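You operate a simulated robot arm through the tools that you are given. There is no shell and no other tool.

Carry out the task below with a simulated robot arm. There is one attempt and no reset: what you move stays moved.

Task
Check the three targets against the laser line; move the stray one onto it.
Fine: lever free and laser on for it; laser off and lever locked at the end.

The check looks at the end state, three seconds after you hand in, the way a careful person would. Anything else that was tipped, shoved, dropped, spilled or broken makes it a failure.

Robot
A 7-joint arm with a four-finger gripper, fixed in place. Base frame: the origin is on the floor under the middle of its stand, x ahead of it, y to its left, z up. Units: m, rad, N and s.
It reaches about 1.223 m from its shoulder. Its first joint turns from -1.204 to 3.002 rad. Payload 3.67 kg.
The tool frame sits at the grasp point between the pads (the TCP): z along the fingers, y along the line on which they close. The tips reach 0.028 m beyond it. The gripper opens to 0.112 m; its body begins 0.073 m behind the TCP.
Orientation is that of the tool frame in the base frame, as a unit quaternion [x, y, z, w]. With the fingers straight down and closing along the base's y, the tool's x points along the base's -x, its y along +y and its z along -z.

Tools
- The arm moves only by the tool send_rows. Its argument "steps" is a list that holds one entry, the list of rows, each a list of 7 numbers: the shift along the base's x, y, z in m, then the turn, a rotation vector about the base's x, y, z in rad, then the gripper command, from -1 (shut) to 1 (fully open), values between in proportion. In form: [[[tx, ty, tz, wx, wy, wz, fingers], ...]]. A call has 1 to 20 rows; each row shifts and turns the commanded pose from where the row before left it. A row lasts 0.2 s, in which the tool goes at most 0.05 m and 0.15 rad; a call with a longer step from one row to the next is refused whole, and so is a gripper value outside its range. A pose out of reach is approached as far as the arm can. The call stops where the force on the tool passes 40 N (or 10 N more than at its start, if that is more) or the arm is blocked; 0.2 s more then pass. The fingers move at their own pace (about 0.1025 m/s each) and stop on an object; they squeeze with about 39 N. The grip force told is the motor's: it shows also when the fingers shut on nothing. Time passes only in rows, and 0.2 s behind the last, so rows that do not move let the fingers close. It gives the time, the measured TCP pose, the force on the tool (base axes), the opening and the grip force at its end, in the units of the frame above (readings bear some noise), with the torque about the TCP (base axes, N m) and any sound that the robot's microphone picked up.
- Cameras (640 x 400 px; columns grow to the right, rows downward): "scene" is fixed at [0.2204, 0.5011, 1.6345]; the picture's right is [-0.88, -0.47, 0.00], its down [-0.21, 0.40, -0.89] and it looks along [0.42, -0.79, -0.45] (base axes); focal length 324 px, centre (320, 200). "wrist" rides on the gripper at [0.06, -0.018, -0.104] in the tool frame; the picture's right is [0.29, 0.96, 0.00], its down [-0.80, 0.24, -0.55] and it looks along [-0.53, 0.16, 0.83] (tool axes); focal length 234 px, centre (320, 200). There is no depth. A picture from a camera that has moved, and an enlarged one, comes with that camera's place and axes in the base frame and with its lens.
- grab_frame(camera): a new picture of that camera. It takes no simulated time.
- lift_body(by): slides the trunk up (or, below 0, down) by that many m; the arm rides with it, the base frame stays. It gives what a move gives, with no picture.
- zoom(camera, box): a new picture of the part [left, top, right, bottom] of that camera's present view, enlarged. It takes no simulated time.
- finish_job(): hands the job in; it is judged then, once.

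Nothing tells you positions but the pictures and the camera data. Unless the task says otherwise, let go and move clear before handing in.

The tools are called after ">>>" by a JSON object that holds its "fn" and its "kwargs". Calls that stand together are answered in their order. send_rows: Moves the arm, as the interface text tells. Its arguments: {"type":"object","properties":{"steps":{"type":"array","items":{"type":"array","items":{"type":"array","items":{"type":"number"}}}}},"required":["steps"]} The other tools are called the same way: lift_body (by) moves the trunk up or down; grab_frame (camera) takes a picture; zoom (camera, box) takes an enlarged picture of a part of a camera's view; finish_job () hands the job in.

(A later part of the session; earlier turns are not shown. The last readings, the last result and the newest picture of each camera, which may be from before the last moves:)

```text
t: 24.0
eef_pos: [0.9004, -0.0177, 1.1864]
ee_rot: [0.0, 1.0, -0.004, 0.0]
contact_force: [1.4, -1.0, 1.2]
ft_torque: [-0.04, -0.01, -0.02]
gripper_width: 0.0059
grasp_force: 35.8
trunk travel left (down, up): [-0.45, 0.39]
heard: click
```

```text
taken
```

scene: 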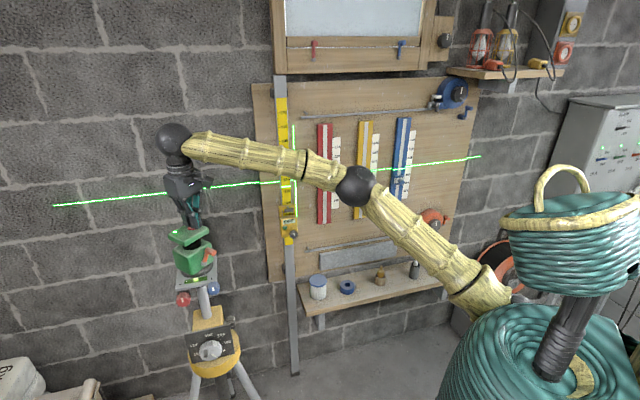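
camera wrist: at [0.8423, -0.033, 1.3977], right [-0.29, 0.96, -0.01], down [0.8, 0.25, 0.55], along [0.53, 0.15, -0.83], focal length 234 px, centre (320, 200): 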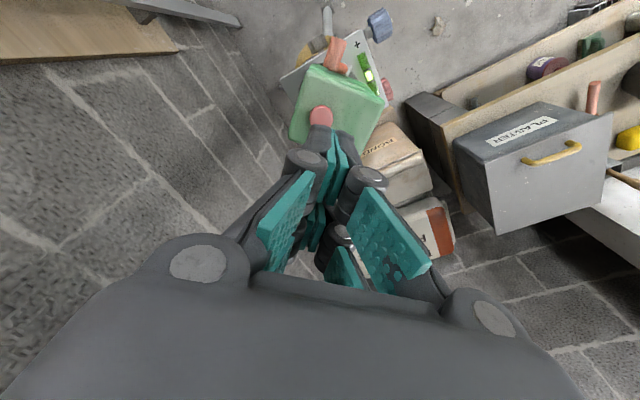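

Click heard and a green laser cross appeared on the wall. I lift straight up and move the arm aside to see the line on the targets.

>>> {"fn": "send_rows", "kwargs": {"steps": [[[0, 0, 0.005, 0, 0, 0, -1], [0, 0, 0.015, 0, 0, 0, -1], [0, 0, 0.03, 0, 0, 0, -1], [0, 0, 0.03, 0, 0, 0, -1], [-0.02, 0, 0.03, 0, 0, 0, -1], [-0.03, 0.01, 0.03, 0, 0, 0, -1], [-0.03, 0.01, 0.03, 0, 0, 0, -1], [-0.03, 0.01, 0.03, 0, 0, 0, -1], [-0.03, 0.01, 0.02, 0, 0, 0, -1], [-0.03, 0.01, 0.02, 0, 0, 0, -1]]]}}

>>> {"fn": "grab_frame", "kwargs": {"camera": "scene"}}

>>> {"fn": "zoom", "kwargs": {"camera": "scene", "box": [260, 100, 480, 240]}}

```text
t: 26.2
eef_pos: [0.7301, 0.0351, 1.4261]
ee_rot: [-0.001, 1.0, -0.005, 0.001]
contact_force: [-0.6, 1.1, 0.5]
ft_torque: [-0.01, -0.05, 0.0]
gripper_width: 0.0
grasp_force: 35.9
trunk travel left (down, up): [-0.45, 0.39]
```

```text
taken
```

scene: 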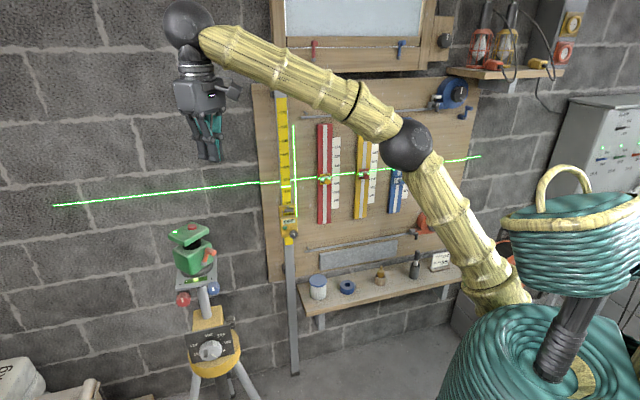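

```text
2.86 times, centred on (370, 170) of scene
camera zoom: at [0.2204, 0.5011, 1.6345], right [-0.88, -0.47, 0.0], down [-0.21, 0.4, -0.89], along [0.42, -0.79, -0.45], focal length 926 px, centre (177, 286)
```

zoom: 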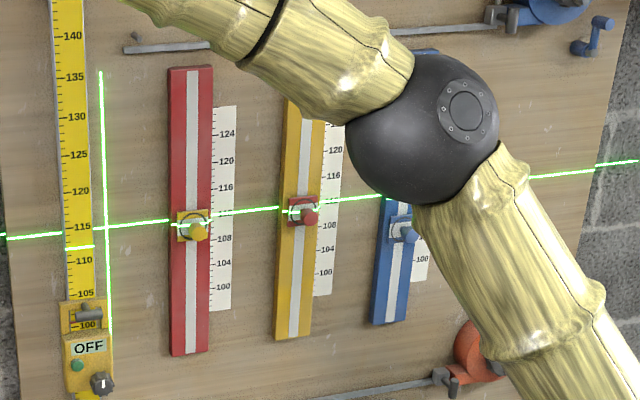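

The line is visible across the targets. I zoom in on each target and the scales; the arm still hides part of the blue one.

>>> {"fn": "zoom", "kwargs": {"camera": "scene", "box": [305, 155, 350, 200]}}

>>> {"fn": "zoom", "kwargs": {"camera": "scene", "box": [345, 150, 390, 195]}}

>>> {"fn": "zoom", "kwargs": {"camera": "scene", "box": [380, 150, 425, 195]}}

>>> {"fn": "zoom", "kwargs": {"camera": "scene", "box": [170, 220, 230, 300]}}

```text
8.89 times, centred on (328, 178) of scene
camera zoom: at [0.2204, 0.5011, 1.6345], right [-0.88, -0.47, 0.0], down [-0.21, 0.4, -0.89], along [0.42, -0.79, -0.45], focal length 2881 px, centre (253, 400)
```

zoom: 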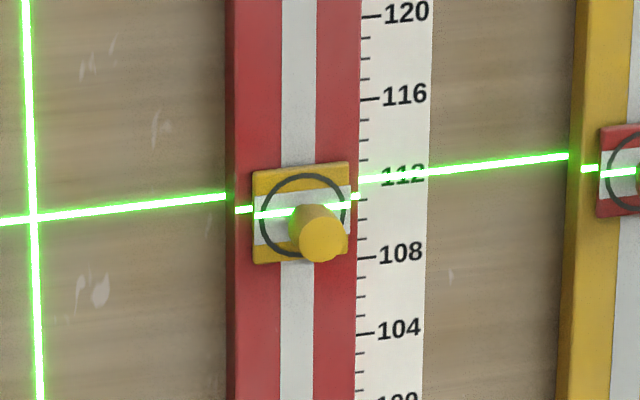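

```text
8.89 times, centred on (368, 172) of scene
camera zoom: at [0.2204, 0.5011, 1.6345], right [-0.88, -0.47, 0.0], down [-0.21, 0.4, -0.89], along [0.42, -0.79, -0.45], focal length 2881 px, centre (-102, 444)
```

zoom: 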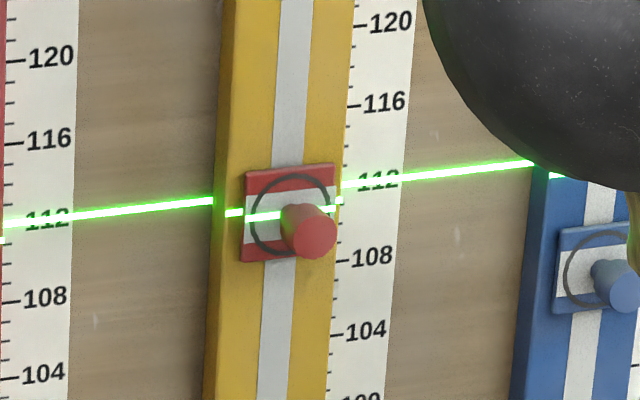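

```text
8.89 times, centred on (402, 172) of scene
camera zoom: at [0.2204, 0.5011, 1.6345], right [-0.88, -0.47, 0.0], down [-0.21, 0.4, -0.89], along [0.42, -0.79, -0.45], focal length 2881 px, centre (-413, 444)
```

zoom: 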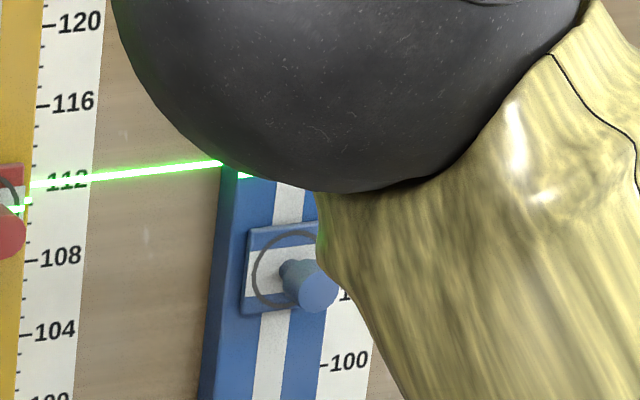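

```text
5.00 times, centred on (200, 260) of scene
camera zoom: at [0.2204, 0.5011, 1.6345], right [-0.88, -0.47, 0.0], down [-0.21, 0.4, -0.89], along [0.42, -0.79, -0.45], focal length 1621 px, centre (920, -100)
```

zoom: 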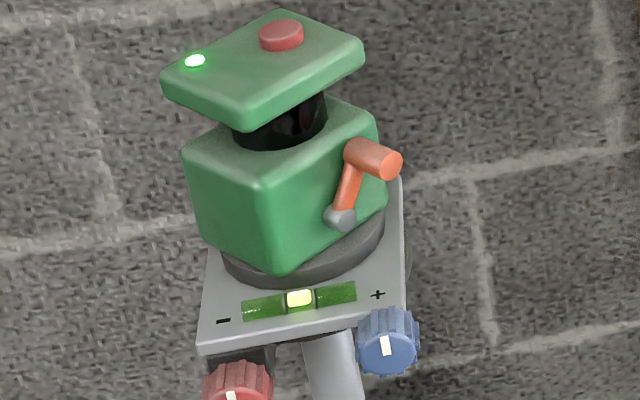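

Red and yellow targets sit on the line (height ≈112); blue is the stray, about 5 cm low (ring centre near z≈1.070 at (0.531, -0.823)). I'll swing the arm over to face the wall in front of the blue target, first translating with yaw at a safe distance.

>>> {"fn": "send_rows", "kwargs": {"steps": [[[-0.018, -0.039, -0.0084, 0, 0, -0.0519, -0.5], [-0.018, -0.039, -0.0084, 0, 0, -0.0519, 0.0], [-0.018, -0.039, -0.0084, 0, 0, -0.0519, 0.07], [-0.018, -0.039, -0.0084, 0, 0, -0.0519, 0.07], [-0.018, -0.039, -0.0084, 0, 0, -0.0519, 0.07], [-0.018, -0.039, -0.0084, 0, 0, -0.0519, 0.07], [-0.018, -0.039, -0.0084, 0, 0, -0.0519, 0.07], [-0.018, -0.039, -0.0084, 0, 0, -0.0519, 0.07], [-0.018, -0.039, -0.0084, 0, 0, -0.0519, 0.07], [-0.018, -0.039, -0.0084, 0, 0, -0.0519, 0.07], [-0.018, -0.039, -0.0084, 0, 0, -0.0519, 0.07], [-0.018, -0.039, -0.0084, 0, 0, -0.0519, 0.07], [-0.018, -0.039, -0.0084, 0, 0, -0.0519, 0.07], [-0.018, -0.039, -0.0084, 0, 0, -0.0519, 0.07], [-0.018, -0.039, -0.0084, 0, 0, -0.0519, 0.07]]]}}

>>> {"fn": "grab_frame", "kwargs": {"camera": "scene"}}

>>> {"fn": "grab_frame", "kwargs": {"camera": "wrist"}}

```text
t: 29.4
eef_pos: [0.5421, -0.5127, 1.2592]
ee_rot: [0.379, 0.925, -0.003, -0.002]
contact_force: [0.3, -0.4, -0.1]
ft_torque: [0.02, 0.03, 0.01]
gripper_width: 0.0601
grasp_force: 0.0
out of reach, approached as far as the arm can: row 12, 13, 14, 15
trunk travel left (down, up): [-0.45, 0.39]
```

```text
taken
```

scene: 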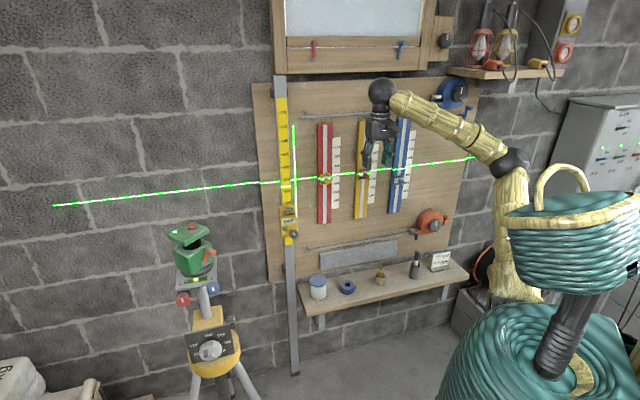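

```text
taken
camera wrist: at [0.4873, -0.4843, 1.362], right [0.47, 0.88, 0.0], down [0.74, -0.39, 0.55], along [0.49, -0.26, -0.83], focal length 234 px, centre (320, 200)
```

wrist: 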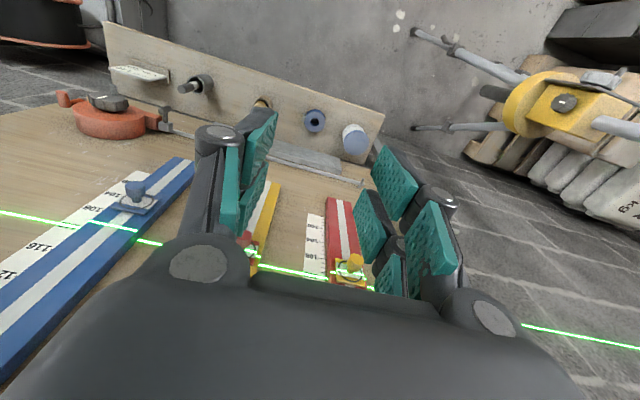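

The target line is clear of the arm now, but the straight-down pose was too close to the base for the arm to reach exactly. I'll start pitching the fingers toward the wall in place, which brings the wrist back, and check the pose.

>>> {"fn": "send_rows", "kwargs": {"steps": [[[0, 0, 0, -0.0955, -0.0968, 0, 0.07], [0, 0, 0, -0.0955, -0.0968, 0, 0.07], [0, 0, 0, -0.0955, -0.0968, 0, 0.07], [0, 0, 0, -0.0955, -0.0968, 0, 0.07], [0, 0, 0, -0.0955, -0.0968, 0, 0.07]]]}}

>>> {"fn": "grab_frame", "kwargs": {"camera": "scene"}}

```text
t: 30.6
eef_pos: [0.5418, -0.5093, 1.2592]
ee_rot: [0.358, 0.872, -0.131, 0.308]
contact_force: [0.3, 0.2, 0.1]
ft_torque: [0.01, -0.01, 0.01]
gripper_width: 0.0599
grasp_force: 0.1
trunk travel left (down, up): [-0.45, 0.39]
```

```text
taken
```

scene: 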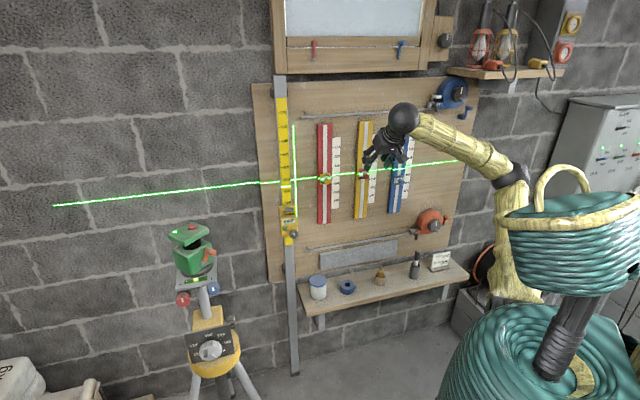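

The pose follows the measured one now. I continue pitching to 70° while moving toward a standoff in front of the blue target.

>>> {"fn": "send_rows", "kwargs": {"steps": [[[-0.0147, -0.026, -0.0211, -0.0477, -0.0484, 0, 0.07], [-0.0147, -0.026, -0.0211, -0.0477, -0.0484, 0, 0.07], [-0.0147, -0.026, -0.0211, -0.0477, -0.0484, 0, 0.07], [-0.0147, -0.026, -0.0211, -0.0477, -0.0484, 0, 0.07]]]}}

>>> {"fn": "grab_frame", "kwargs": {"camera": "scene"}}

>>> {"fn": "grab_frame", "kwargs": {"camera": "wrist"}}

```text
t: 31.6
eef_pos: [0.4841, -0.6205, 1.1703]
ee_rot: [0.34, 0.822, -0.176, 0.422]
contact_force: [0.4, -0.5, -0.3]
ft_torque: [0.01, -0.02, 0.0]
gripper_width: 0.06
grasp_force: 0.0
trunk travel left (down, up): [-0.45, 0.39]
```

```text
taken
```

scene: 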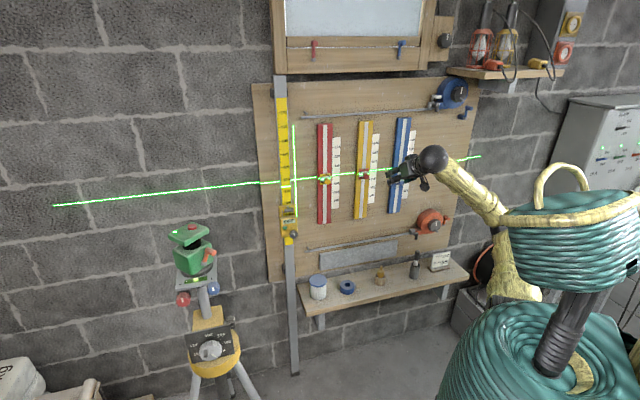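

```text
taken
camera wrist: at [0.3877, -0.5492, 1.1821], right [0.56, 0.8, -0.24], down [0.18, 0.16, 0.97], along [0.81, -0.58, -0.05], focal length 234 px, centre (320, 200)
```

wrist: 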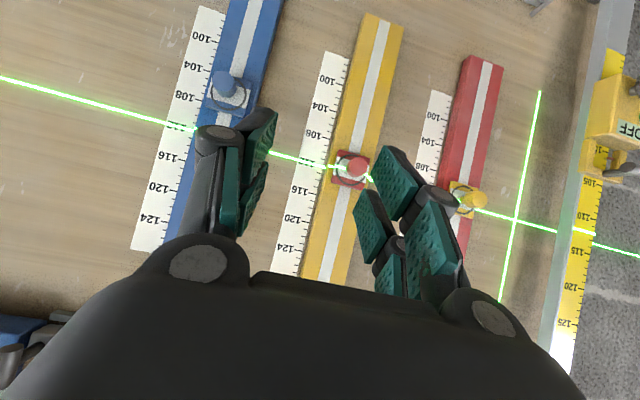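

The wrist view shows all three targets: red and yellow on the line, blue off it. I continue to the standoff point.

>>> {"fn": "send_rows", "kwargs": {"steps": [[[-0.0149, -0.0243, -0.02, -0.0481, -0.0488, 0, 0.07], [-0.0149, -0.0243, -0.02, -0.0481, -0.0488, 0, 0.07], [-0.0149, -0.0243, -0.02, -0.0481, -0.0488, 0, 0.07], [-0.0149, -0.0243, -0.02, -0.0481, -0.0488, 0, 0.07]]]}}

>>> {"fn": "grab_frame", "kwargs": {"camera": "scene"}}

>>> {"fn": "grab_frame", "kwargs": {"camera": "wrist"}}

```text
t: 32.6
eef_pos: [0.4239, -0.7131, 1.093]
ee_rot: [0.312, 0.756, -0.222, 0.531]
contact_force: [-0.2, -0.9, 0.0]
ft_torque: [0.01, -0.04, -0.02]
gripper_width: 0.0598
grasp_force: 0.0
trunk travel left (down, up): [-0.45, 0.39]
```

```text
taken
```

scene: 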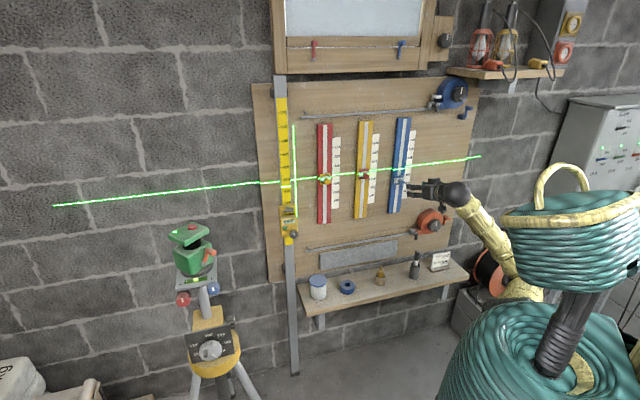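

```text
taken
camera wrist: at [0.3276, -0.6432, 1.071], right [0.61, 0.74, -0.27], down [-0.01, 0.35, 0.94], along [0.79, -0.57, 0.22], focal length 234 px, centre (320, 200)
```

wrist: 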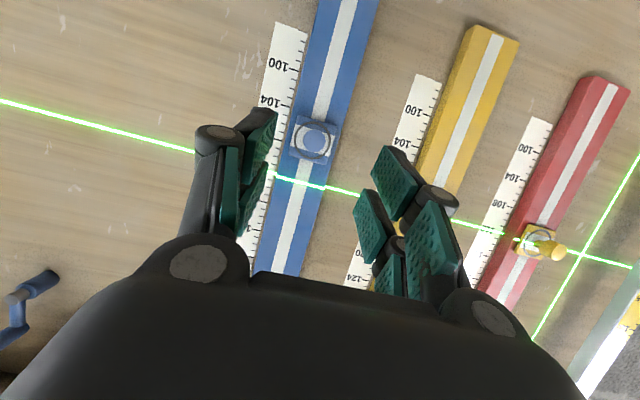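

The standoff is reached and the scene view of all three targets is unobstructed. I zoom on the targets to measure the offset precisely.

>>> {"fn": "zoom", "kwargs": {"camera": "scene", "box": [380, 150, 425, 195]}}

>>> {"fn": "zoom", "kwargs": {"camera": "wrist", "box": [270, 90, 370, 190]}}

>>> {"fn": "zoom", "kwargs": {"camera": "wrist", "box": [480, 190, 580, 290]}}

```text
8.89 times, centred on (402, 172) of scene
camera zoom: at [0.2204, 0.5011, 1.6345], right [-0.88, -0.47, 0.0], down [-0.21, 0.4, -0.89], along [0.42, -0.79, -0.45], focal length 2881 px, centre (-413, 444)
```

zoom: 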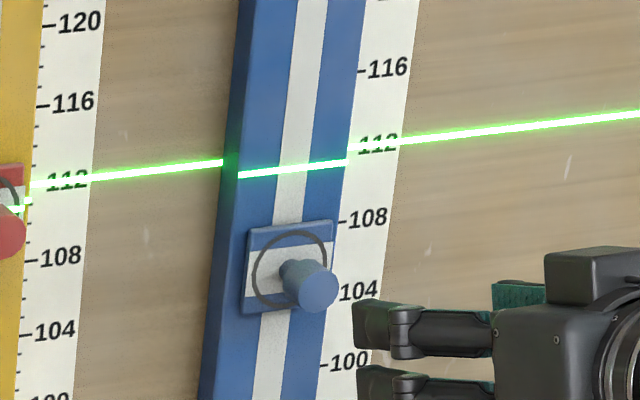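

```text
4.00 times, centred on (320, 140) of wrist
camera zoom: at [0.3276, -0.6432, 1.071], right [0.61, 0.74, -0.27], down [-0.01, 0.35, 0.94], along [0.79, -0.57, 0.22], focal length 937 px, centre (320, 440)
```

zoom: 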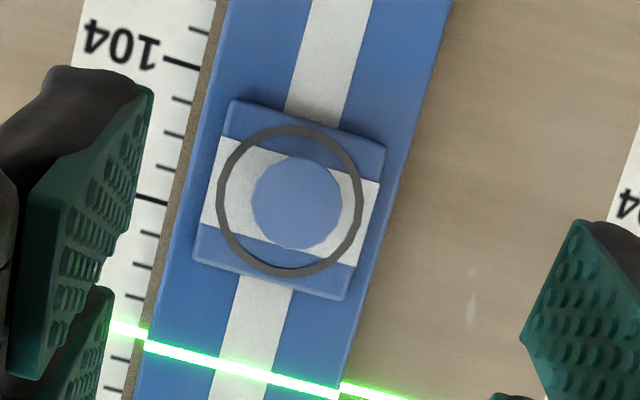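

```text
4.00 times, centred on (530, 240) of wrist
camera zoom: at [0.3276, -0.6432, 1.071], right [0.61, 0.74, -0.27], down [-0.01, 0.35, 0.94], along [0.79, -0.57, 0.22], focal length 937 px, centre (-520, 40)
```

zoom: 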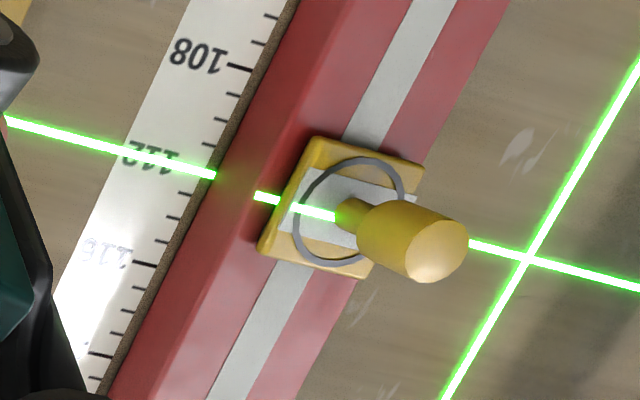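

Measurements from both cameras agree: blue ring centre z≈1.069, line z≈1.119–1.120, so it needs to rise about 5 cm. I approach along the wall normal to just short of the knob.

>>> {"fn": "send_rows", "kwargs": {"steps": [[[0.02, -0.0205, -0.004, 0, 0, 0, 0.07], [0.02, -0.0205, -0.004, 0, 0, 0, 0.07], [0.02, -0.0205, -0.004, 0, 0, 0, 0.07]]]}}

>>> {"fn": "grab_frame", "kwargs": {"camera": "wrist"}}

>>> {"fn": "zoom", "kwargs": {"camera": "scene", "box": [375, 150, 445, 220]}}

```text
t: 33.4
eef_pos: [0.4822, -0.7763, 1.0803]
ee_rot: [0.313, 0.756, -0.221, 0.53]
contact_force: [-0.4, -0.8, 0.0]
ft_torque: [-0.01, 0.03, -0.01]
gripper_width: 0.06
grasp_force: 0.0
trunk travel left (down, up): [-0.45, 0.39]
```

```text
taken
camera wrist: at [0.3868, -0.7056, 1.0574], right [0.61, 0.75, -0.27], down [-0.01, 0.35, 0.94], along [0.79, -0.57, 0.22], focal length 234 px, centre (320, 200)
```

wrist: 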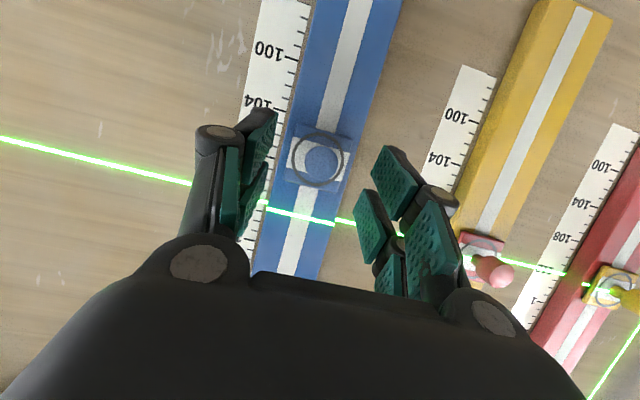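

```text
5.71 times, centred on (410, 185) of scene
camera zoom: at [0.2204, 0.5011, 1.6345], right [-0.88, -0.47, 0.0], down [-0.21, 0.4, -0.89], along [0.42, -0.79, -0.45], focal length 1852 px, centre (-194, 286)
```

zoom: 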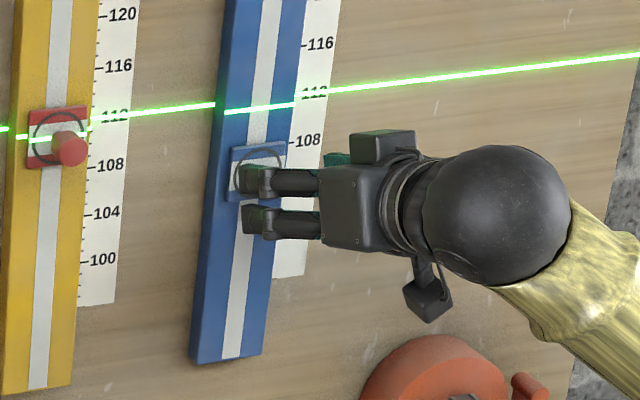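

The knob is between the fingers. I advance about 3 cm more and then close on it.

>>> {"fn": "send_rows", "kwargs": {"steps": [[[0.0076, -0.0072, -0.001, 0, 0, 0, 0.07], [0.0076, -0.0072, -0.001, 0, 0, 0, 0.07], [0.0077, -0.0073, -0.001, 0, 0, 0, 0.07]]]}}

>>> {"fn": "zoom", "kwargs": {"camera": "wrist", "box": [230, 80, 410, 260]}}

>>> {"fn": "zoom", "kwargs": {"camera": "scene", "box": [375, 150, 445, 220]}}

```text
t: 34.2
eef_pos: [0.5065, -0.7916, 1.0809]
ee_rot: [0.312, 0.756, -0.222, 0.531]
contact_force: [-0.1, -0.4, -0.7]
ft_torque: [-0.02, -0.03, 0.0]
gripper_width: 0.0598
grasp_force: 0.1
trunk travel left (down, up): [-0.45, 0.39]
```

```text
2.22 times, centred on (320, 170) of wrist
camera zoom: at [0.4104, -0.7224, 1.0583], right [0.61, 0.74, -0.28], down [-0.01, 0.35, 0.94], along [0.79, -0.57, 0.22], focal length 520 px, centre (320, 267)
```

zoom: 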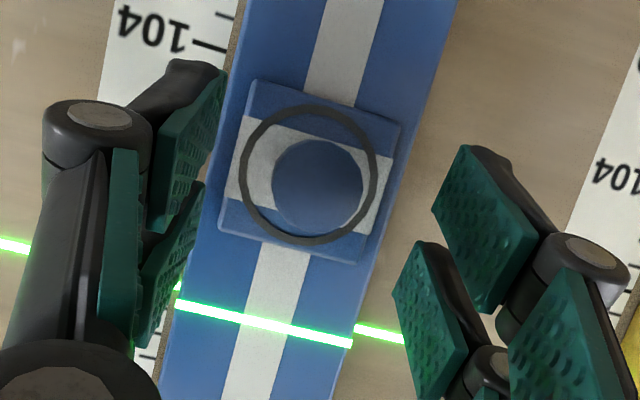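

```text
5.71 times, centred on (410, 185) of scene
camera zoom: at [0.2204, 0.5011, 1.6345], right [-0.88, -0.47, 0.0], down [-0.21, 0.4, -0.89], along [0.42, -0.79, -0.45], focal length 1852 px, centre (-194, 286)
```

zoom: 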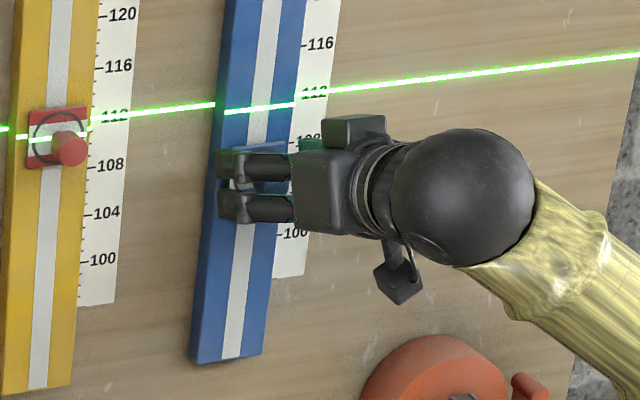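

The fingers straddle the knob well. I shift 3 mm deeper and lower, then close the gripper on the knob.

>>> {"fn": "send_rows", "kwargs": {"steps": [[[0.002, -0.002, -0.003, 0, 0, 0, 0.07], [0, 0, 0, 0, 0, 0, -0.3], [0, 0, 0, 0, 0, 0, -0.6], [0, 0, 0, 0, 0, 0, -0.8], [0, 0, 0, 0, 0, 0, -1]]]}}

>>> {"fn": "zoom", "kwargs": {"camera": "wrist", "box": [230, 80, 410, 260]}}

>>> {"fn": "zoom", "kwargs": {"camera": "scene", "box": [375, 150, 445, 220]}}

```text
t: 35.4
eef_pos: [0.5084, -0.7988, 1.0755]
ee_rot: [0.312, 0.756, -0.222, 0.531]
contact_force: [0.6, -1.1, -1.0]
ft_torque: [0.01, 0.0, -0.01]
gripper_width: 0.0203
grasp_force: 38.8
trunk travel left (down, up): [-0.45, 0.39]
```

```text
2.22 times, centred on (320, 170) of wrist
camera zoom: at [0.4122, -0.7271, 1.0538], right [0.61, 0.75, -0.27], down [-0.01, 0.35, 0.94], along [0.79, -0.57, 0.22], focal length 520 px, centre (320, 267)
```

zoom: 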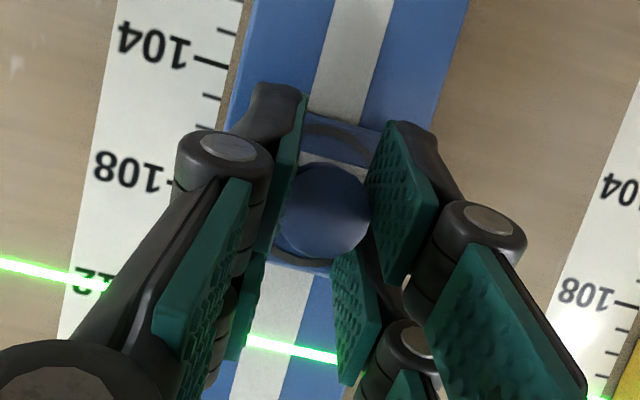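

```text
5.71 times, centred on (410, 185) of scene
camera zoom: at [0.2204, 0.5011, 1.6345], right [-0.88, -0.47, 0.0], down [-0.21, 0.4, -0.89], along [0.42, -0.79, -0.45], focal length 1852 px, centre (-194, 286)
```

zoom: 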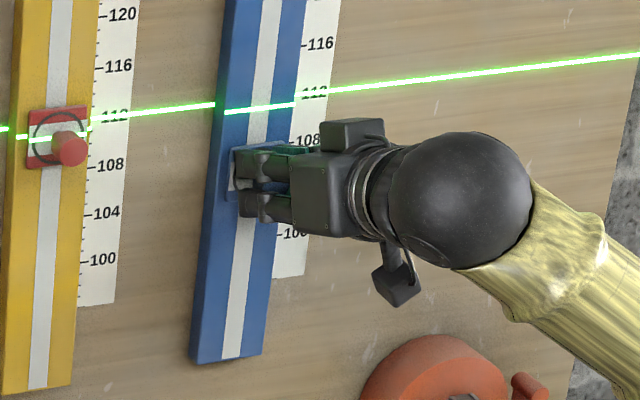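

Knob gripped (20 mm wide). I slide it up 2 cm first and check the response.

>>> {"fn": "send_rows", "kwargs": {"steps": [[[0, 0, 0.004, 0, 0, 0, -1], [0, 0, 0.004, 0, 0, 0, -1], [0, 0, 0.004, 0, 0, 0, -1], [0, 0, 0.004, 0, 0, 0, -1], [0, 0, 0.004, 0, 0, 0, -1]]]}}

>>> {"fn": "zoom", "kwargs": {"camera": "wrist", "box": [230, 80, 410, 260]}}

>>> {"fn": "zoom", "kwargs": {"camera": "scene", "box": [375, 150, 445, 220]}}

```text
t: 36.6
eef_pos: [0.5082, -0.7967, 1.0978]
ee_rot: [0.313, 0.756, -0.222, 0.531]
contact_force: [1.9, -1.8, 0.2]
ft_torque: [0.01, -0.04, -0.03]
gripper_width: 0.0201
grasp_force: 38.7
trunk travel left (down, up): [-0.45, 0.39]
```

```text
2.22 times, centred on (320, 170) of wrist
camera zoom: at [0.4125, -0.7265, 1.0753], right [0.61, 0.75, -0.27], down [-0.01, 0.35, 0.94], along [0.79, -0.57, 0.22], focal length 520 px, centre (320, 267)
```

zoom: 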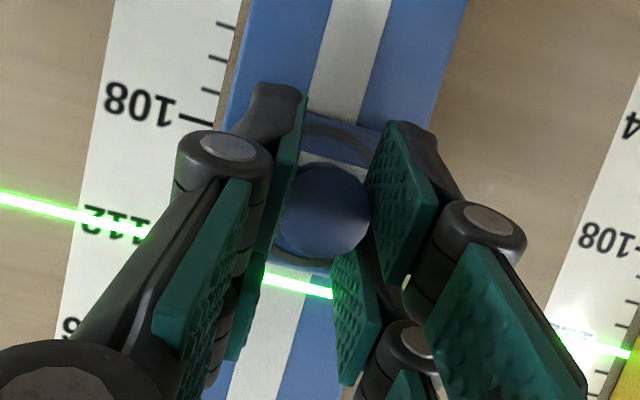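

```text
5.71 times, centred on (410, 185) of scene
camera zoom: at [0.2204, 0.5011, 1.6345], right [-0.88, -0.47, 0.0], down [-0.21, 0.4, -0.89], along [0.42, -0.79, -0.45], focal length 1852 px, centre (-194, 286)
```

zoom: 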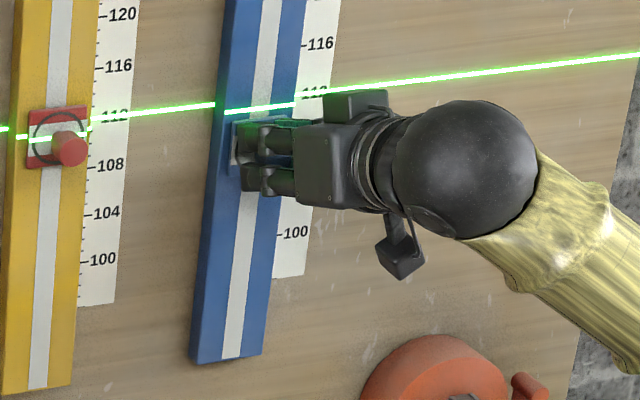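

The slider follows the gripper. I raise another 2.6 cm, then compare with the line.

>>> {"fn": "send_rows", "kwargs": {"steps": [[[0, 0, 0.004, 0, 0, 0, -1], [0, 0, 0.004, 0, 0, 0, -1], [0, 0, 0.004, 0, 0, 0, -1], [0, 0, 0.004, 0, 0, 0, -1], [0, 0, 0.004, 0, 0, 0, -1], [0, 0, 0.004, 0, 0, 0, -1], [0, 0, 0.002, 0, 0, 0, -1]]]}}

>>> {"fn": "zoom", "kwargs": {"camera": "wrist", "box": [230, 80, 410, 260]}}

>>> {"fn": "zoom", "kwargs": {"camera": "scene", "box": [375, 140, 425, 190]}}

```text
t: 38.2
eef_pos: [0.507, -0.7964, 1.1228]
ee_rot: [0.311, 0.756, -0.222, 0.532]
contact_force: [2.5, -3.2, -0.4]
ft_torque: [-0.02, -0.02, -0.04]
gripper_width: 0.0204
grasp_force: 39.0
trunk travel left (down, up): [-0.45, 0.39]
```

```text
2.22 times, centred on (320, 170) of wrist
camera zoom: at [0.4118, -0.7258, 1.1011], right [0.61, 0.74, -0.27], down [-0.01, 0.35, 0.94], along [0.79, -0.57, 0.22], focal length 520 px, centre (320, 267)
```

zoom: 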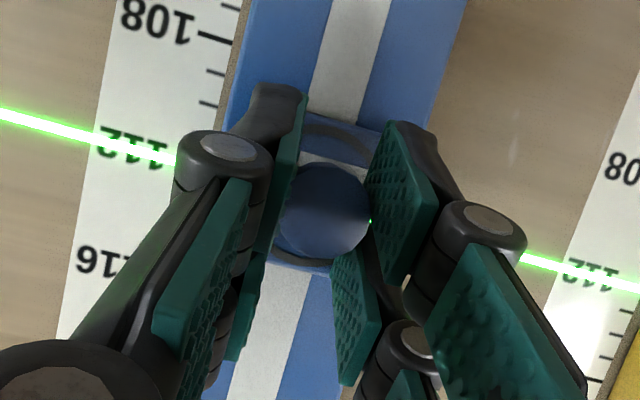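

```text
8.00 times, centred on (400, 165) of scene
camera zoom: at [0.2204, 0.5011, 1.6345], right [-0.88, -0.47, 0.0], down [-0.21, 0.4, -0.89], along [0.42, -0.79, -0.45], focal length 2593 px, centre (-320, 480)
```

zoom: 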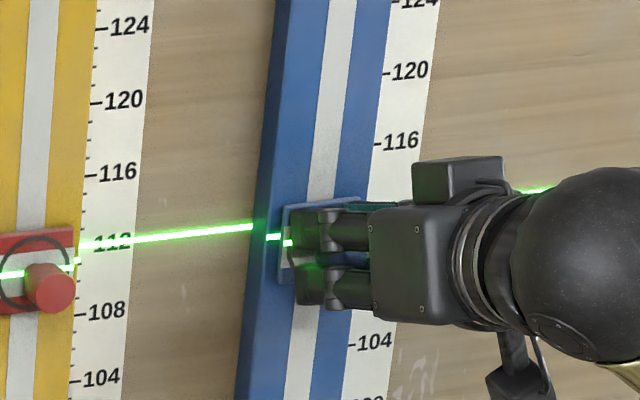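

The line now strikes the plate near mid-height. I zoom closer for an exact comparison with the yellow plate.

>>> {"fn": "zoom", "kwargs": {"camera": "scene", "box": [386, 155, 416, 185]}}

>>> {"fn": "zoom", "kwargs": {"camera": "scene", "box": [350, 160, 380, 190]}}

>>> {"fn": "zoom", "kwargs": {"camera": "scene", "box": [310, 163, 340, 193]}}

```text
13.33 times, centred on (401, 170) of scene
camera zoom: at [0.2204, 0.5011, 1.6345], right [-0.88, -0.47, 0.0], down [-0.21, 0.4, -0.89], along [0.42, -0.79, -0.45], focal length 4322 px, centre (-760, 600)
```

zoom: 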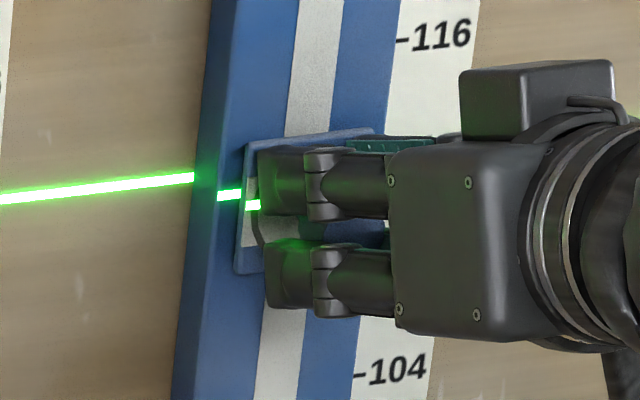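

```text
13.33 times, centred on (365, 175) of scene
camera zoom: at [0.2204, 0.5011, 1.6345], right [-0.88, -0.47, 0.0], down [-0.21, 0.4, -0.89], along [0.42, -0.79, -0.45], focal length 4322 px, centre (-280, 533)
```

zoom: 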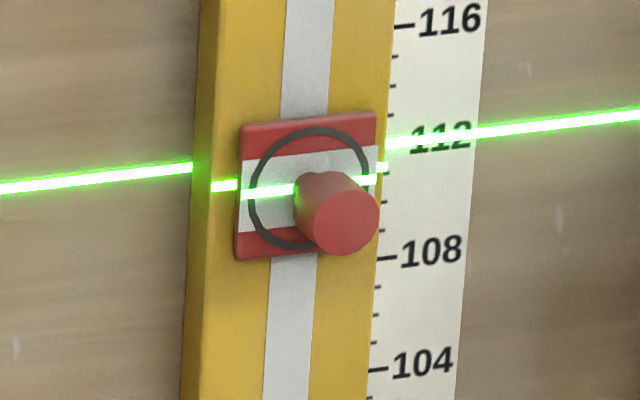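

```text
13.33 times, centred on (325, 178) of scene
camera zoom: at [0.2204, 0.5011, 1.6345], right [-0.88, -0.47, 0.0], down [-0.21, 0.4, -0.89], along [0.42, -0.79, -0.45], focal length 4322 px, centre (253, 493)
```

zoom: 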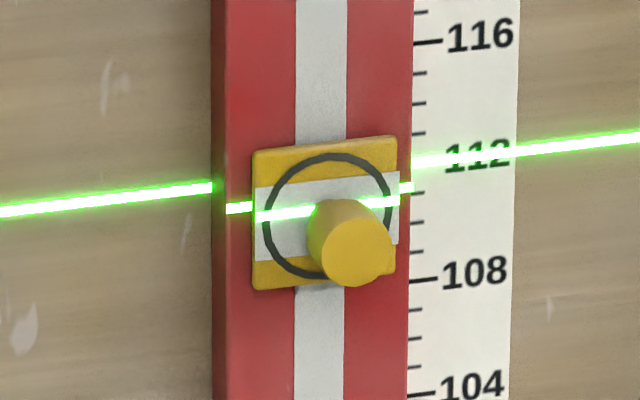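

Yellow is centred, red within a couple of mm. I take a tighter look at the blue plate's band versus the line.

>>> {"fn": "zoom", "kwargs": {"camera": "scene", "box": [394, 161, 410, 177]}}

>>> {"fn": "zoom", "kwargs": {"camera": "wrist", "box": [290, 110, 370, 190]}}

```text
16.00 times, centred on (402, 169) of scene
camera zoom: at [0.2204, 0.5011, 1.6345], right [-0.88, -0.47, 0.0], down [-0.21, 0.4, -0.89], along [0.42, -0.79, -0.45], focal length 5186 px, centre (-992, 696)
```

zoom: 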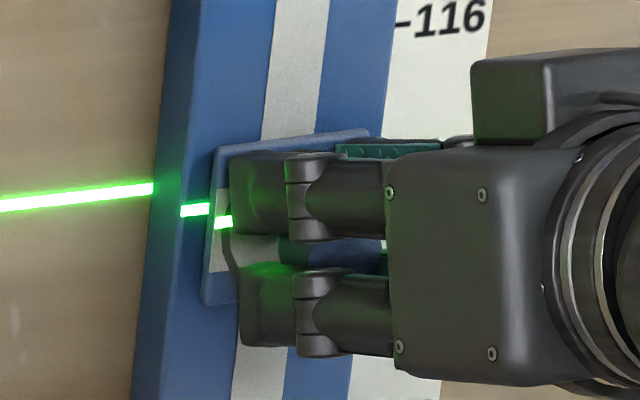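

```text
5.00 times, centred on (330, 150) of wrist
camera zoom: at [0.4118, -0.7258, 1.1011], right [0.61, 0.74, -0.27], down [-0.01, 0.35, 0.94], along [0.79, -0.57, 0.22], focal length 1171 px, centre (270, 450)
```

zoom: 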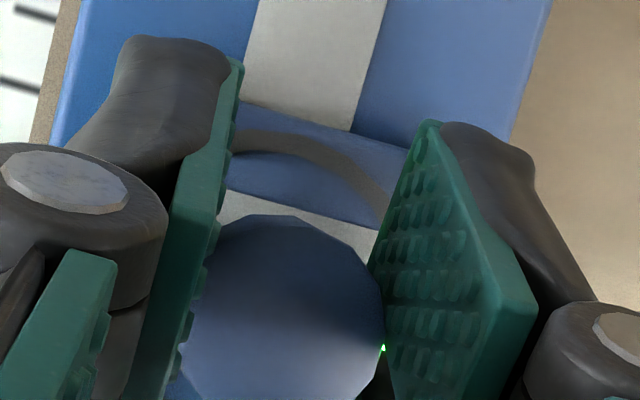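

The blue plate is about 1.5–2 mm below the line. I raise it 2 mm, then compare again.

>>> {"fn": "send_rows", "kwargs": {"steps": [[[0, 0, 0.002, 0, 0, 0, -1], [0, 0, 0, 0, 0, 0, -1]]]}}

>>> {"fn": "zoom", "kwargs": {"camera": "scene", "box": [394, 161, 410, 177]}}

```text
t: 38.8
eef_pos: [0.5088, -0.7955, 1.1264]
ee_rot: [0.312, 0.756, -0.221, 0.531]
contact_force: [1.9, -2.3, -0.1]
ft_torque: [-0.03, 0.03, -0.01]
gripper_width: 0.0203
grasp_force: 39.0
trunk travel left (down, up): [-0.45, 0.39]
```

```text
16.00 times, centred on (402, 169) of scene
camera zoom: at [0.2204, 0.5011, 1.6345], right [-0.88, -0.47, 0.0], down [-0.21, 0.4, -0.89], along [0.42, -0.79, -0.45], focal length 5186 px, centre (-992, 696)
```

zoom: 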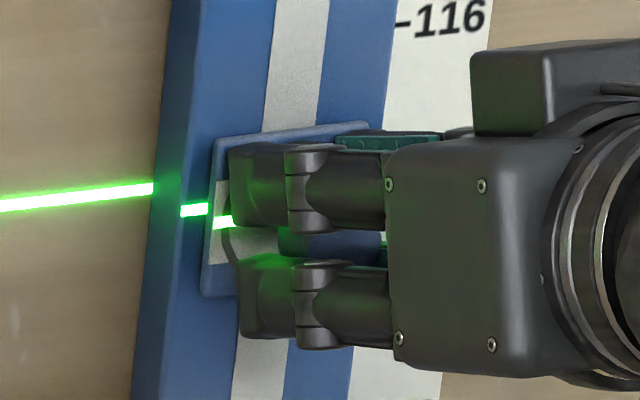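

The plate centre is now on the line within a millimetre. I release the knob and back straight away from the wall.

>>> {"fn": "send_rows", "kwargs": {"steps": [[[0, 0, 0, 0, 0, 0, -0.5], [0, 0, 0, 0, 0, 0, -0.1], [0, 0, 0, 0, 0, 0, 0.07], [-0.0107, 0.0105, 0, 0, 0, 0, 0.07], [-0.0214, 0.0211, 0, 0, 0, 0, 0.07], [-0.0214, 0.0211, 0, 0, 0, 0, 0.07], [-0.0214, 0.0211, 0, 0, 0, 0, 0.07]]]}}

>>> {"fn": "grab_frame", "kwargs": {"camera": "wrist"}}

>>> {"fn": "zoom", "kwargs": {"camera": "scene", "box": [386, 150, 416, 180]}}

```text
t: 40.4
eef_pos: [0.4323, -0.7199, 1.1256]
ee_rot: [0.311, 0.756, -0.222, 0.53]
contact_force: [0.3, 0.8, -0.2]
ft_torque: [-0.02, 0.01, -0.05]
gripper_width: 0.0599
grasp_force: 0.1
trunk travel left (down, up): [-0.45, 0.39]
```

```text
taken
camera wrist: at [0.3362, -0.6499, 1.1033], right [0.61, 0.74, -0.28], down [-0.01, 0.35, 0.94], along [0.79, -0.57, 0.22], focal length 234 px, centre (320, 200)
```

wrist: 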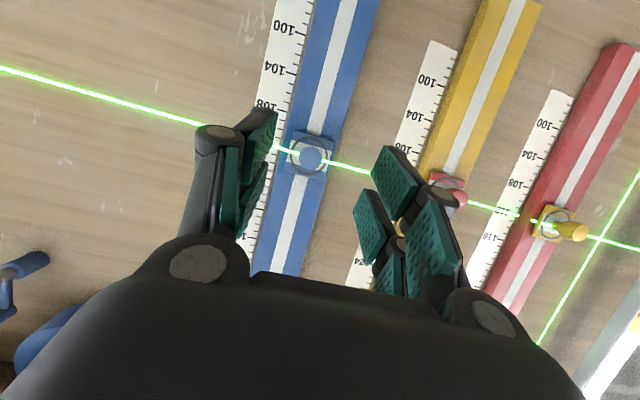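

```text
13.33 times, centred on (401, 165) of scene
camera zoom: at [0.2204, 0.5011, 1.6345], right [-0.88, -0.47, 0.0], down [-0.21, 0.4, -0.89], along [0.42, -0.79, -0.45], focal length 4322 px, centre (-760, 667)
```

zoom: 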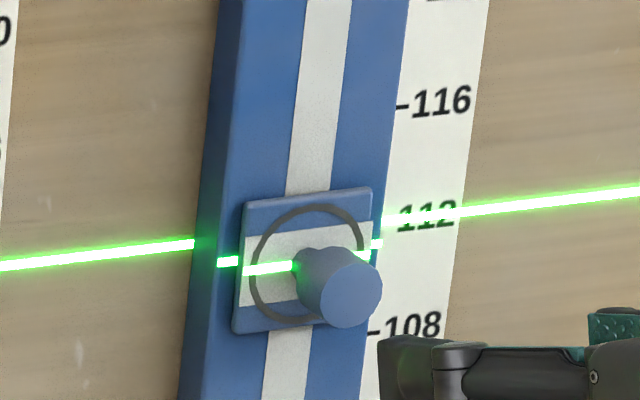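

Blue's band is centred on the line, matching red and yellow. Now I retrace the path back toward the laser to press the button off.

>>> {"fn": "zoom", "kwargs": {"camera": "wrist", "box": [260, 110, 360, 210]}}

>>> {"fn": "send_rows", "kwargs": {"steps": [[[0.0137, 0.0263, 0.0167, 0.0477, 0.0484, 0, 0.07], [0.0137, 0.0263, 0.0167, 0.0477, 0.0484, 0, 0.07], [0.0137, 0.0263, 0.0167, 0.0477, 0.0484, 0, 0.07], [0.0137, 0.0263, 0.0167, 0.0477, 0.0484, 0, 0.07], [0.0137, 0.0263, 0.0167, 0.0477, 0.0484, 0, 0.07], [0.0137, 0.0263, 0.0167, 0.0477, 0.0484, 0, 0.07], [0.0137, 0.0263, 0.0167, 0.0477, 0.0484, 0, 0.07], [0.0137, 0.0263, 0.0167, 0.0477, 0.0484, 0, 0.07]]]}}

```text
4.00 times, centred on (310, 160) of wrist
camera zoom: at [0.3362, -0.6499, 1.1033], right [0.61, 0.74, -0.28], down [-0.01, 0.35, 0.94], along [0.79, -0.57, 0.22], focal length 937 px, centre (360, 360)
```

zoom: 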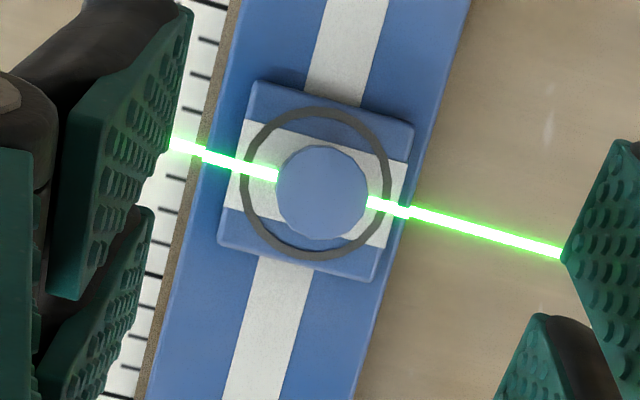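

```text
t: 42.2
eef_pos: [0.5416, -0.512, 1.2588]
ee_rot: [0.358, 0.872, -0.131, 0.307]
contact_force: [0.5, 1.5, 0.4]
ft_torque: [0.01, -0.01, 0.02]
gripper_width: 0.0599
grasp_force: 0.1
trunk travel left (down, up): [-0.45, 0.39]
```

The line passes right through the ring centre. I continue back toward the laser, straightening the gripper down and undoing the yaw.

>>> {"fn": "send_rows", "kwargs": {"steps": [[[0.0134, 0.0389, 0.0119, 0.0684, 0.0694, 0, -0.3], [0.0134, 0.0389, 0.0119, 0.0684, 0.0694, 0, -1], [0.0134, 0.0389, 0.0119, 0.0684, 0.0694, 0, -1], [0.0134, 0.0389, 0.0119, 0.0684, 0.0694, 0, -1], [0.0134, 0.0389, 0.0119, 0.0684, 0.0694, 0, -1], [0.0134, 0.0389, 0.0119, 0.0684, 0.0694, 0, -1], [0.0134, 0.0389, 0.0119, 0.0684, 0.0694, 0, -1], [0.0134, 0.0389, 0.0119, 0, 0, 0.111, -1], [0.0134, 0.0389, 0.0119, 0, 0, 0.111, -1], [0.0134, 0.0389, 0.0119, 0, 0, 0.111, -1], [0.0134, 0.0389, 0.0119, 0, 0, 0.111, -1], [0.0134, 0.0389, 0.0119, 0, 0, 0.111, -1], [0.0134, 0.0389, 0.0119, 0, 0, 0.111, -1], [0.0134, 0.0389, 0.0119, 0, 0, 0.111, -1]]]}}

>>> {"fn": "grab_frame", "kwargs": {"camera": "scene"}}

```text
t: 45.2
eef_pos: [0.7306, 0.0381, 1.4225]
ee_rot: [-0.001, 1.0, -0.007, 0.001]
contact_force: [0.8, 0.9, -0.4]
ft_torque: [-0.12, 0.01, -0.01]
gripper_width: 0.0002
grasp_force: 35.8
trunk travel left (down, up): [-0.45, 0.39]
```

```text
taken
```

scene: 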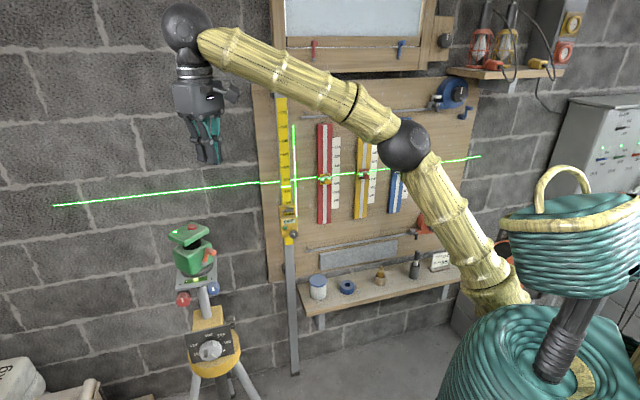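

Back above the laser area. I move over the button and descend to the earlier pre-press height.

>>> {"fn": "send_rows", "kwargs": {"steps": [[[0.0284, -0.0092, -0.0212, 0, 0, 0, -1], [0.0284, -0.0092, -0.0212, 0, 0, 0, -1], [0.0284, -0.0092, -0.0212, 0, 0, 0, -1], [0.0284, -0.0092, -0.0212, 0, 0, 0, -1], [0.0284, -0.0092, -0.0212, 0, 0, 0, -1], [0.0284, -0.0092, -0.0212, 0, 0, 0, -1], [0, 0, -0.03, 0, 0, 0, -1], [0, 0, -0.03, 0, 0, 0, -1], [0, 0, -0.03, 0, 0, 0, -1], [0, 0, -0.005, 0, 0, 0, -1]]]}}

>>> {"fn": "zoom", "kwargs": {"camera": "scene", "box": [160, 200, 240, 260]}}

```text
t: 47.4
eef_pos: [0.901, -0.0215, 1.2029]
ee_rot: [0.0, 1.0, -0.005, 0.001]
contact_force: [0.9, 0.5, 0.8]
ft_torque: [-0.02, 0.02, 0.0]
gripper_width: 0.0
grasp_force: 35.6
trunk travel left (down, up): [-0.45, 0.39]
```

```text
6.67 times, centred on (200, 230) of scene
camera zoom: at [0.2204, 0.5011, 1.6345], right [-0.88, -0.47, 0.0], down [-0.21, 0.4, -0.89], along [0.42, -0.79, -0.45], focal length 2161 px, centre (1120, 0)
```

zoom: 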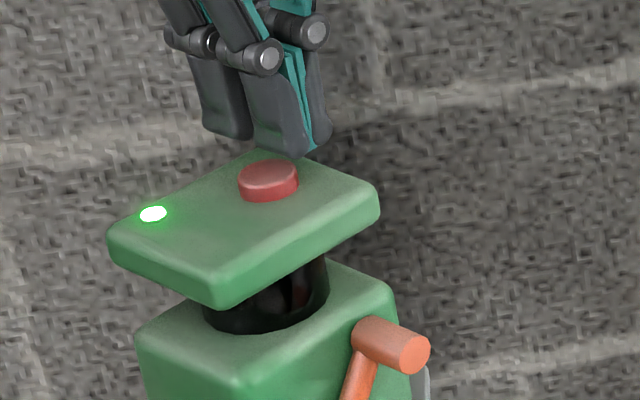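

The position is about 4 mm more to -y than before; I correct that and go down to just above contact, then press in 2 mm steps.

>>> {"fn": "send_rows", "kwargs": {"steps": [[[0, 0.004, 0, 0, 0, 0, -1], [0, 0.0, -0.005, 0, 0, 0, -1], [0, 0, -0.005, 0, 0, 0, -1], [0, 0, -0.003, 0, 0, 0, -1]]]}}

>>> {"fn": "send_rows", "kwargs": {"steps": [[[0, 0, -0.002, 0, 0, 0, -1], [0, 0, -0.002, 0, 0, 0, -1]]]}}

>>> {"fn": "grab_frame", "kwargs": {"camera": "scene"}}

```text
t: 48.4
eef_pos: [0.9012, -0.0187, 1.19]
ee_rot: [0.001, 1.0, -0.005, 0.0]
contact_force: [-0.5, -0.5, -0.3]
ft_torque: [0.02, -0.01, -0.03]
gripper_width: 0.0002
grasp_force: 35.8
trunk travel left (down, up): [-0.45, 0.39]
```

```text
t: 49.0
eef_pos: [0.9003, -0.018, 1.1869]
ee_rot: [0.001, 1.0, -0.004, 0.002]
contact_force: [-0.3, 0.7, 1.0]
ft_torque: [-0.01, 0.03, 0.0]
gripper_width: 0.006
grasp_force: 35.7
trunk travel left (down, up): [-0.45, 0.39]
heard: click
```

```text
taken
```

scene: 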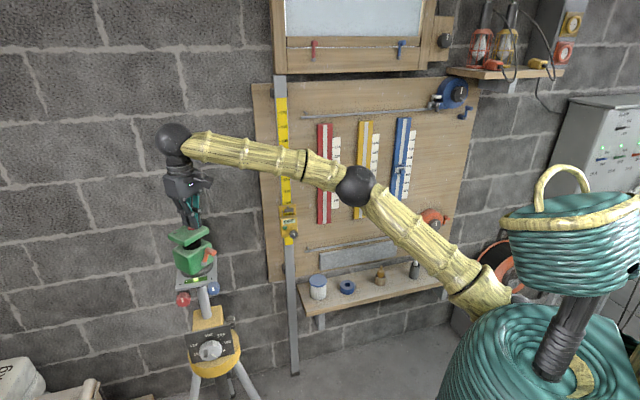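

Click heard and the laser is off. I lift away, back off, and pitch the fingers forward again to move the lever back to its locked side.

>>> {"fn": "send_rows", "kwargs": {"steps": [[[0, 0, 0.005, 0, 0, 0, -1], [0, 0, 0.015, 0, 0, 0, -1], [0, 0, 0.03, 0, 0, 0, -1], [0, 0, 0.03, 0, 0, 0, -1], [-0.02, 0, 0.03, 0, 0, 0, -1], [-0.035, 0, 0.02, 0, 0, 0, -0.5], [-0.035, 0, 0.02, 0, 0, 0, -0.2], [-0.035, 0, 0.01, 0, 0, 0, -0.2], [-0.035, 0, 0.01, 0, 0, 0, -0.2], [-0.04, 0, 0, 0, 0, 0, -0.2]]]}}

>>> {"fn": "send_rows", "kwargs": {"steps": [[[0, 0, -0.01, 0, -0.13, 0, -0.2], [0, 0, -0.01, 0, -0.13, 0, -0.2], [0, 0, -0.01, 0, -0.13, 0, -0.2], [0, 0, -0.02, 0, -0.13, 0, -0.2], [0, 0, -0.03, 0, -0.13, 0, -0.2], [0, 0, -0.03, 0, -0.13, 0, -0.2], [0, 0, -0.03, 0, -0.13, 0, -0.2], [0, 0, -0.03, 0, -0.13, 0, -0.2], [0, 0, -0.03, 0, -0.13, 0, -0.2], [0, 0, -0.03, 0, -0.052, 0, -0.2]]]}}

>>> {"fn": "grab_frame", "kwargs": {"camera": "wrist"}}

>>> {"fn": "grab_frame", "kwargs": {"camera": "scene"}}

```text
t: 51.2
eef_pos: [0.6993, -0.0173, 1.3546]
ee_rot: [0.0, 1.0, -0.004, 0.0]
contact_force: [0.0, 1.1, -0.1]
ft_torque: [0.06, 0.01, 0.04]
gripper_width: 0.0449
grasp_force: 0.2
trunk travel left (down, up): [-0.45, 0.39]
```

```text
t: 53.4
eef_pos: [0.7002, -0.0156, 1.1259]
ee_rot: [0.003, 0.818, -0.004, 0.575]
contact_force: [-0.1, -0.2, 0.6]
ft_torque: [0.01, 0.01, -0.01]
gripper_width: 0.0449
grasp_force: 0.1
trunk travel left (down, up): [-0.45, 0.39]
```

```text
taken
camera wrist: at [0.5822, -0.0344, 1.1036], right [-0.09, 0.96, -0.27], down [-0.25, 0.24, 0.94], along [0.96, 0.15, 0.22], focal length 234 px, centre (320, 200)
```

wrist: 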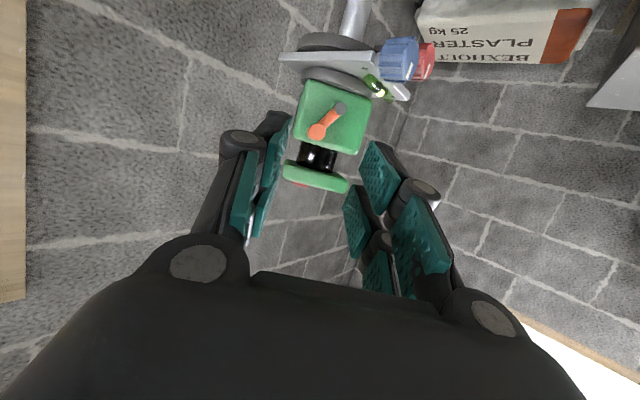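

```text
taken
```

scene: 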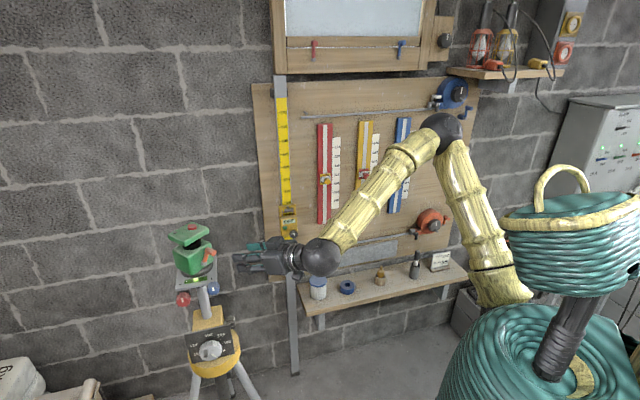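

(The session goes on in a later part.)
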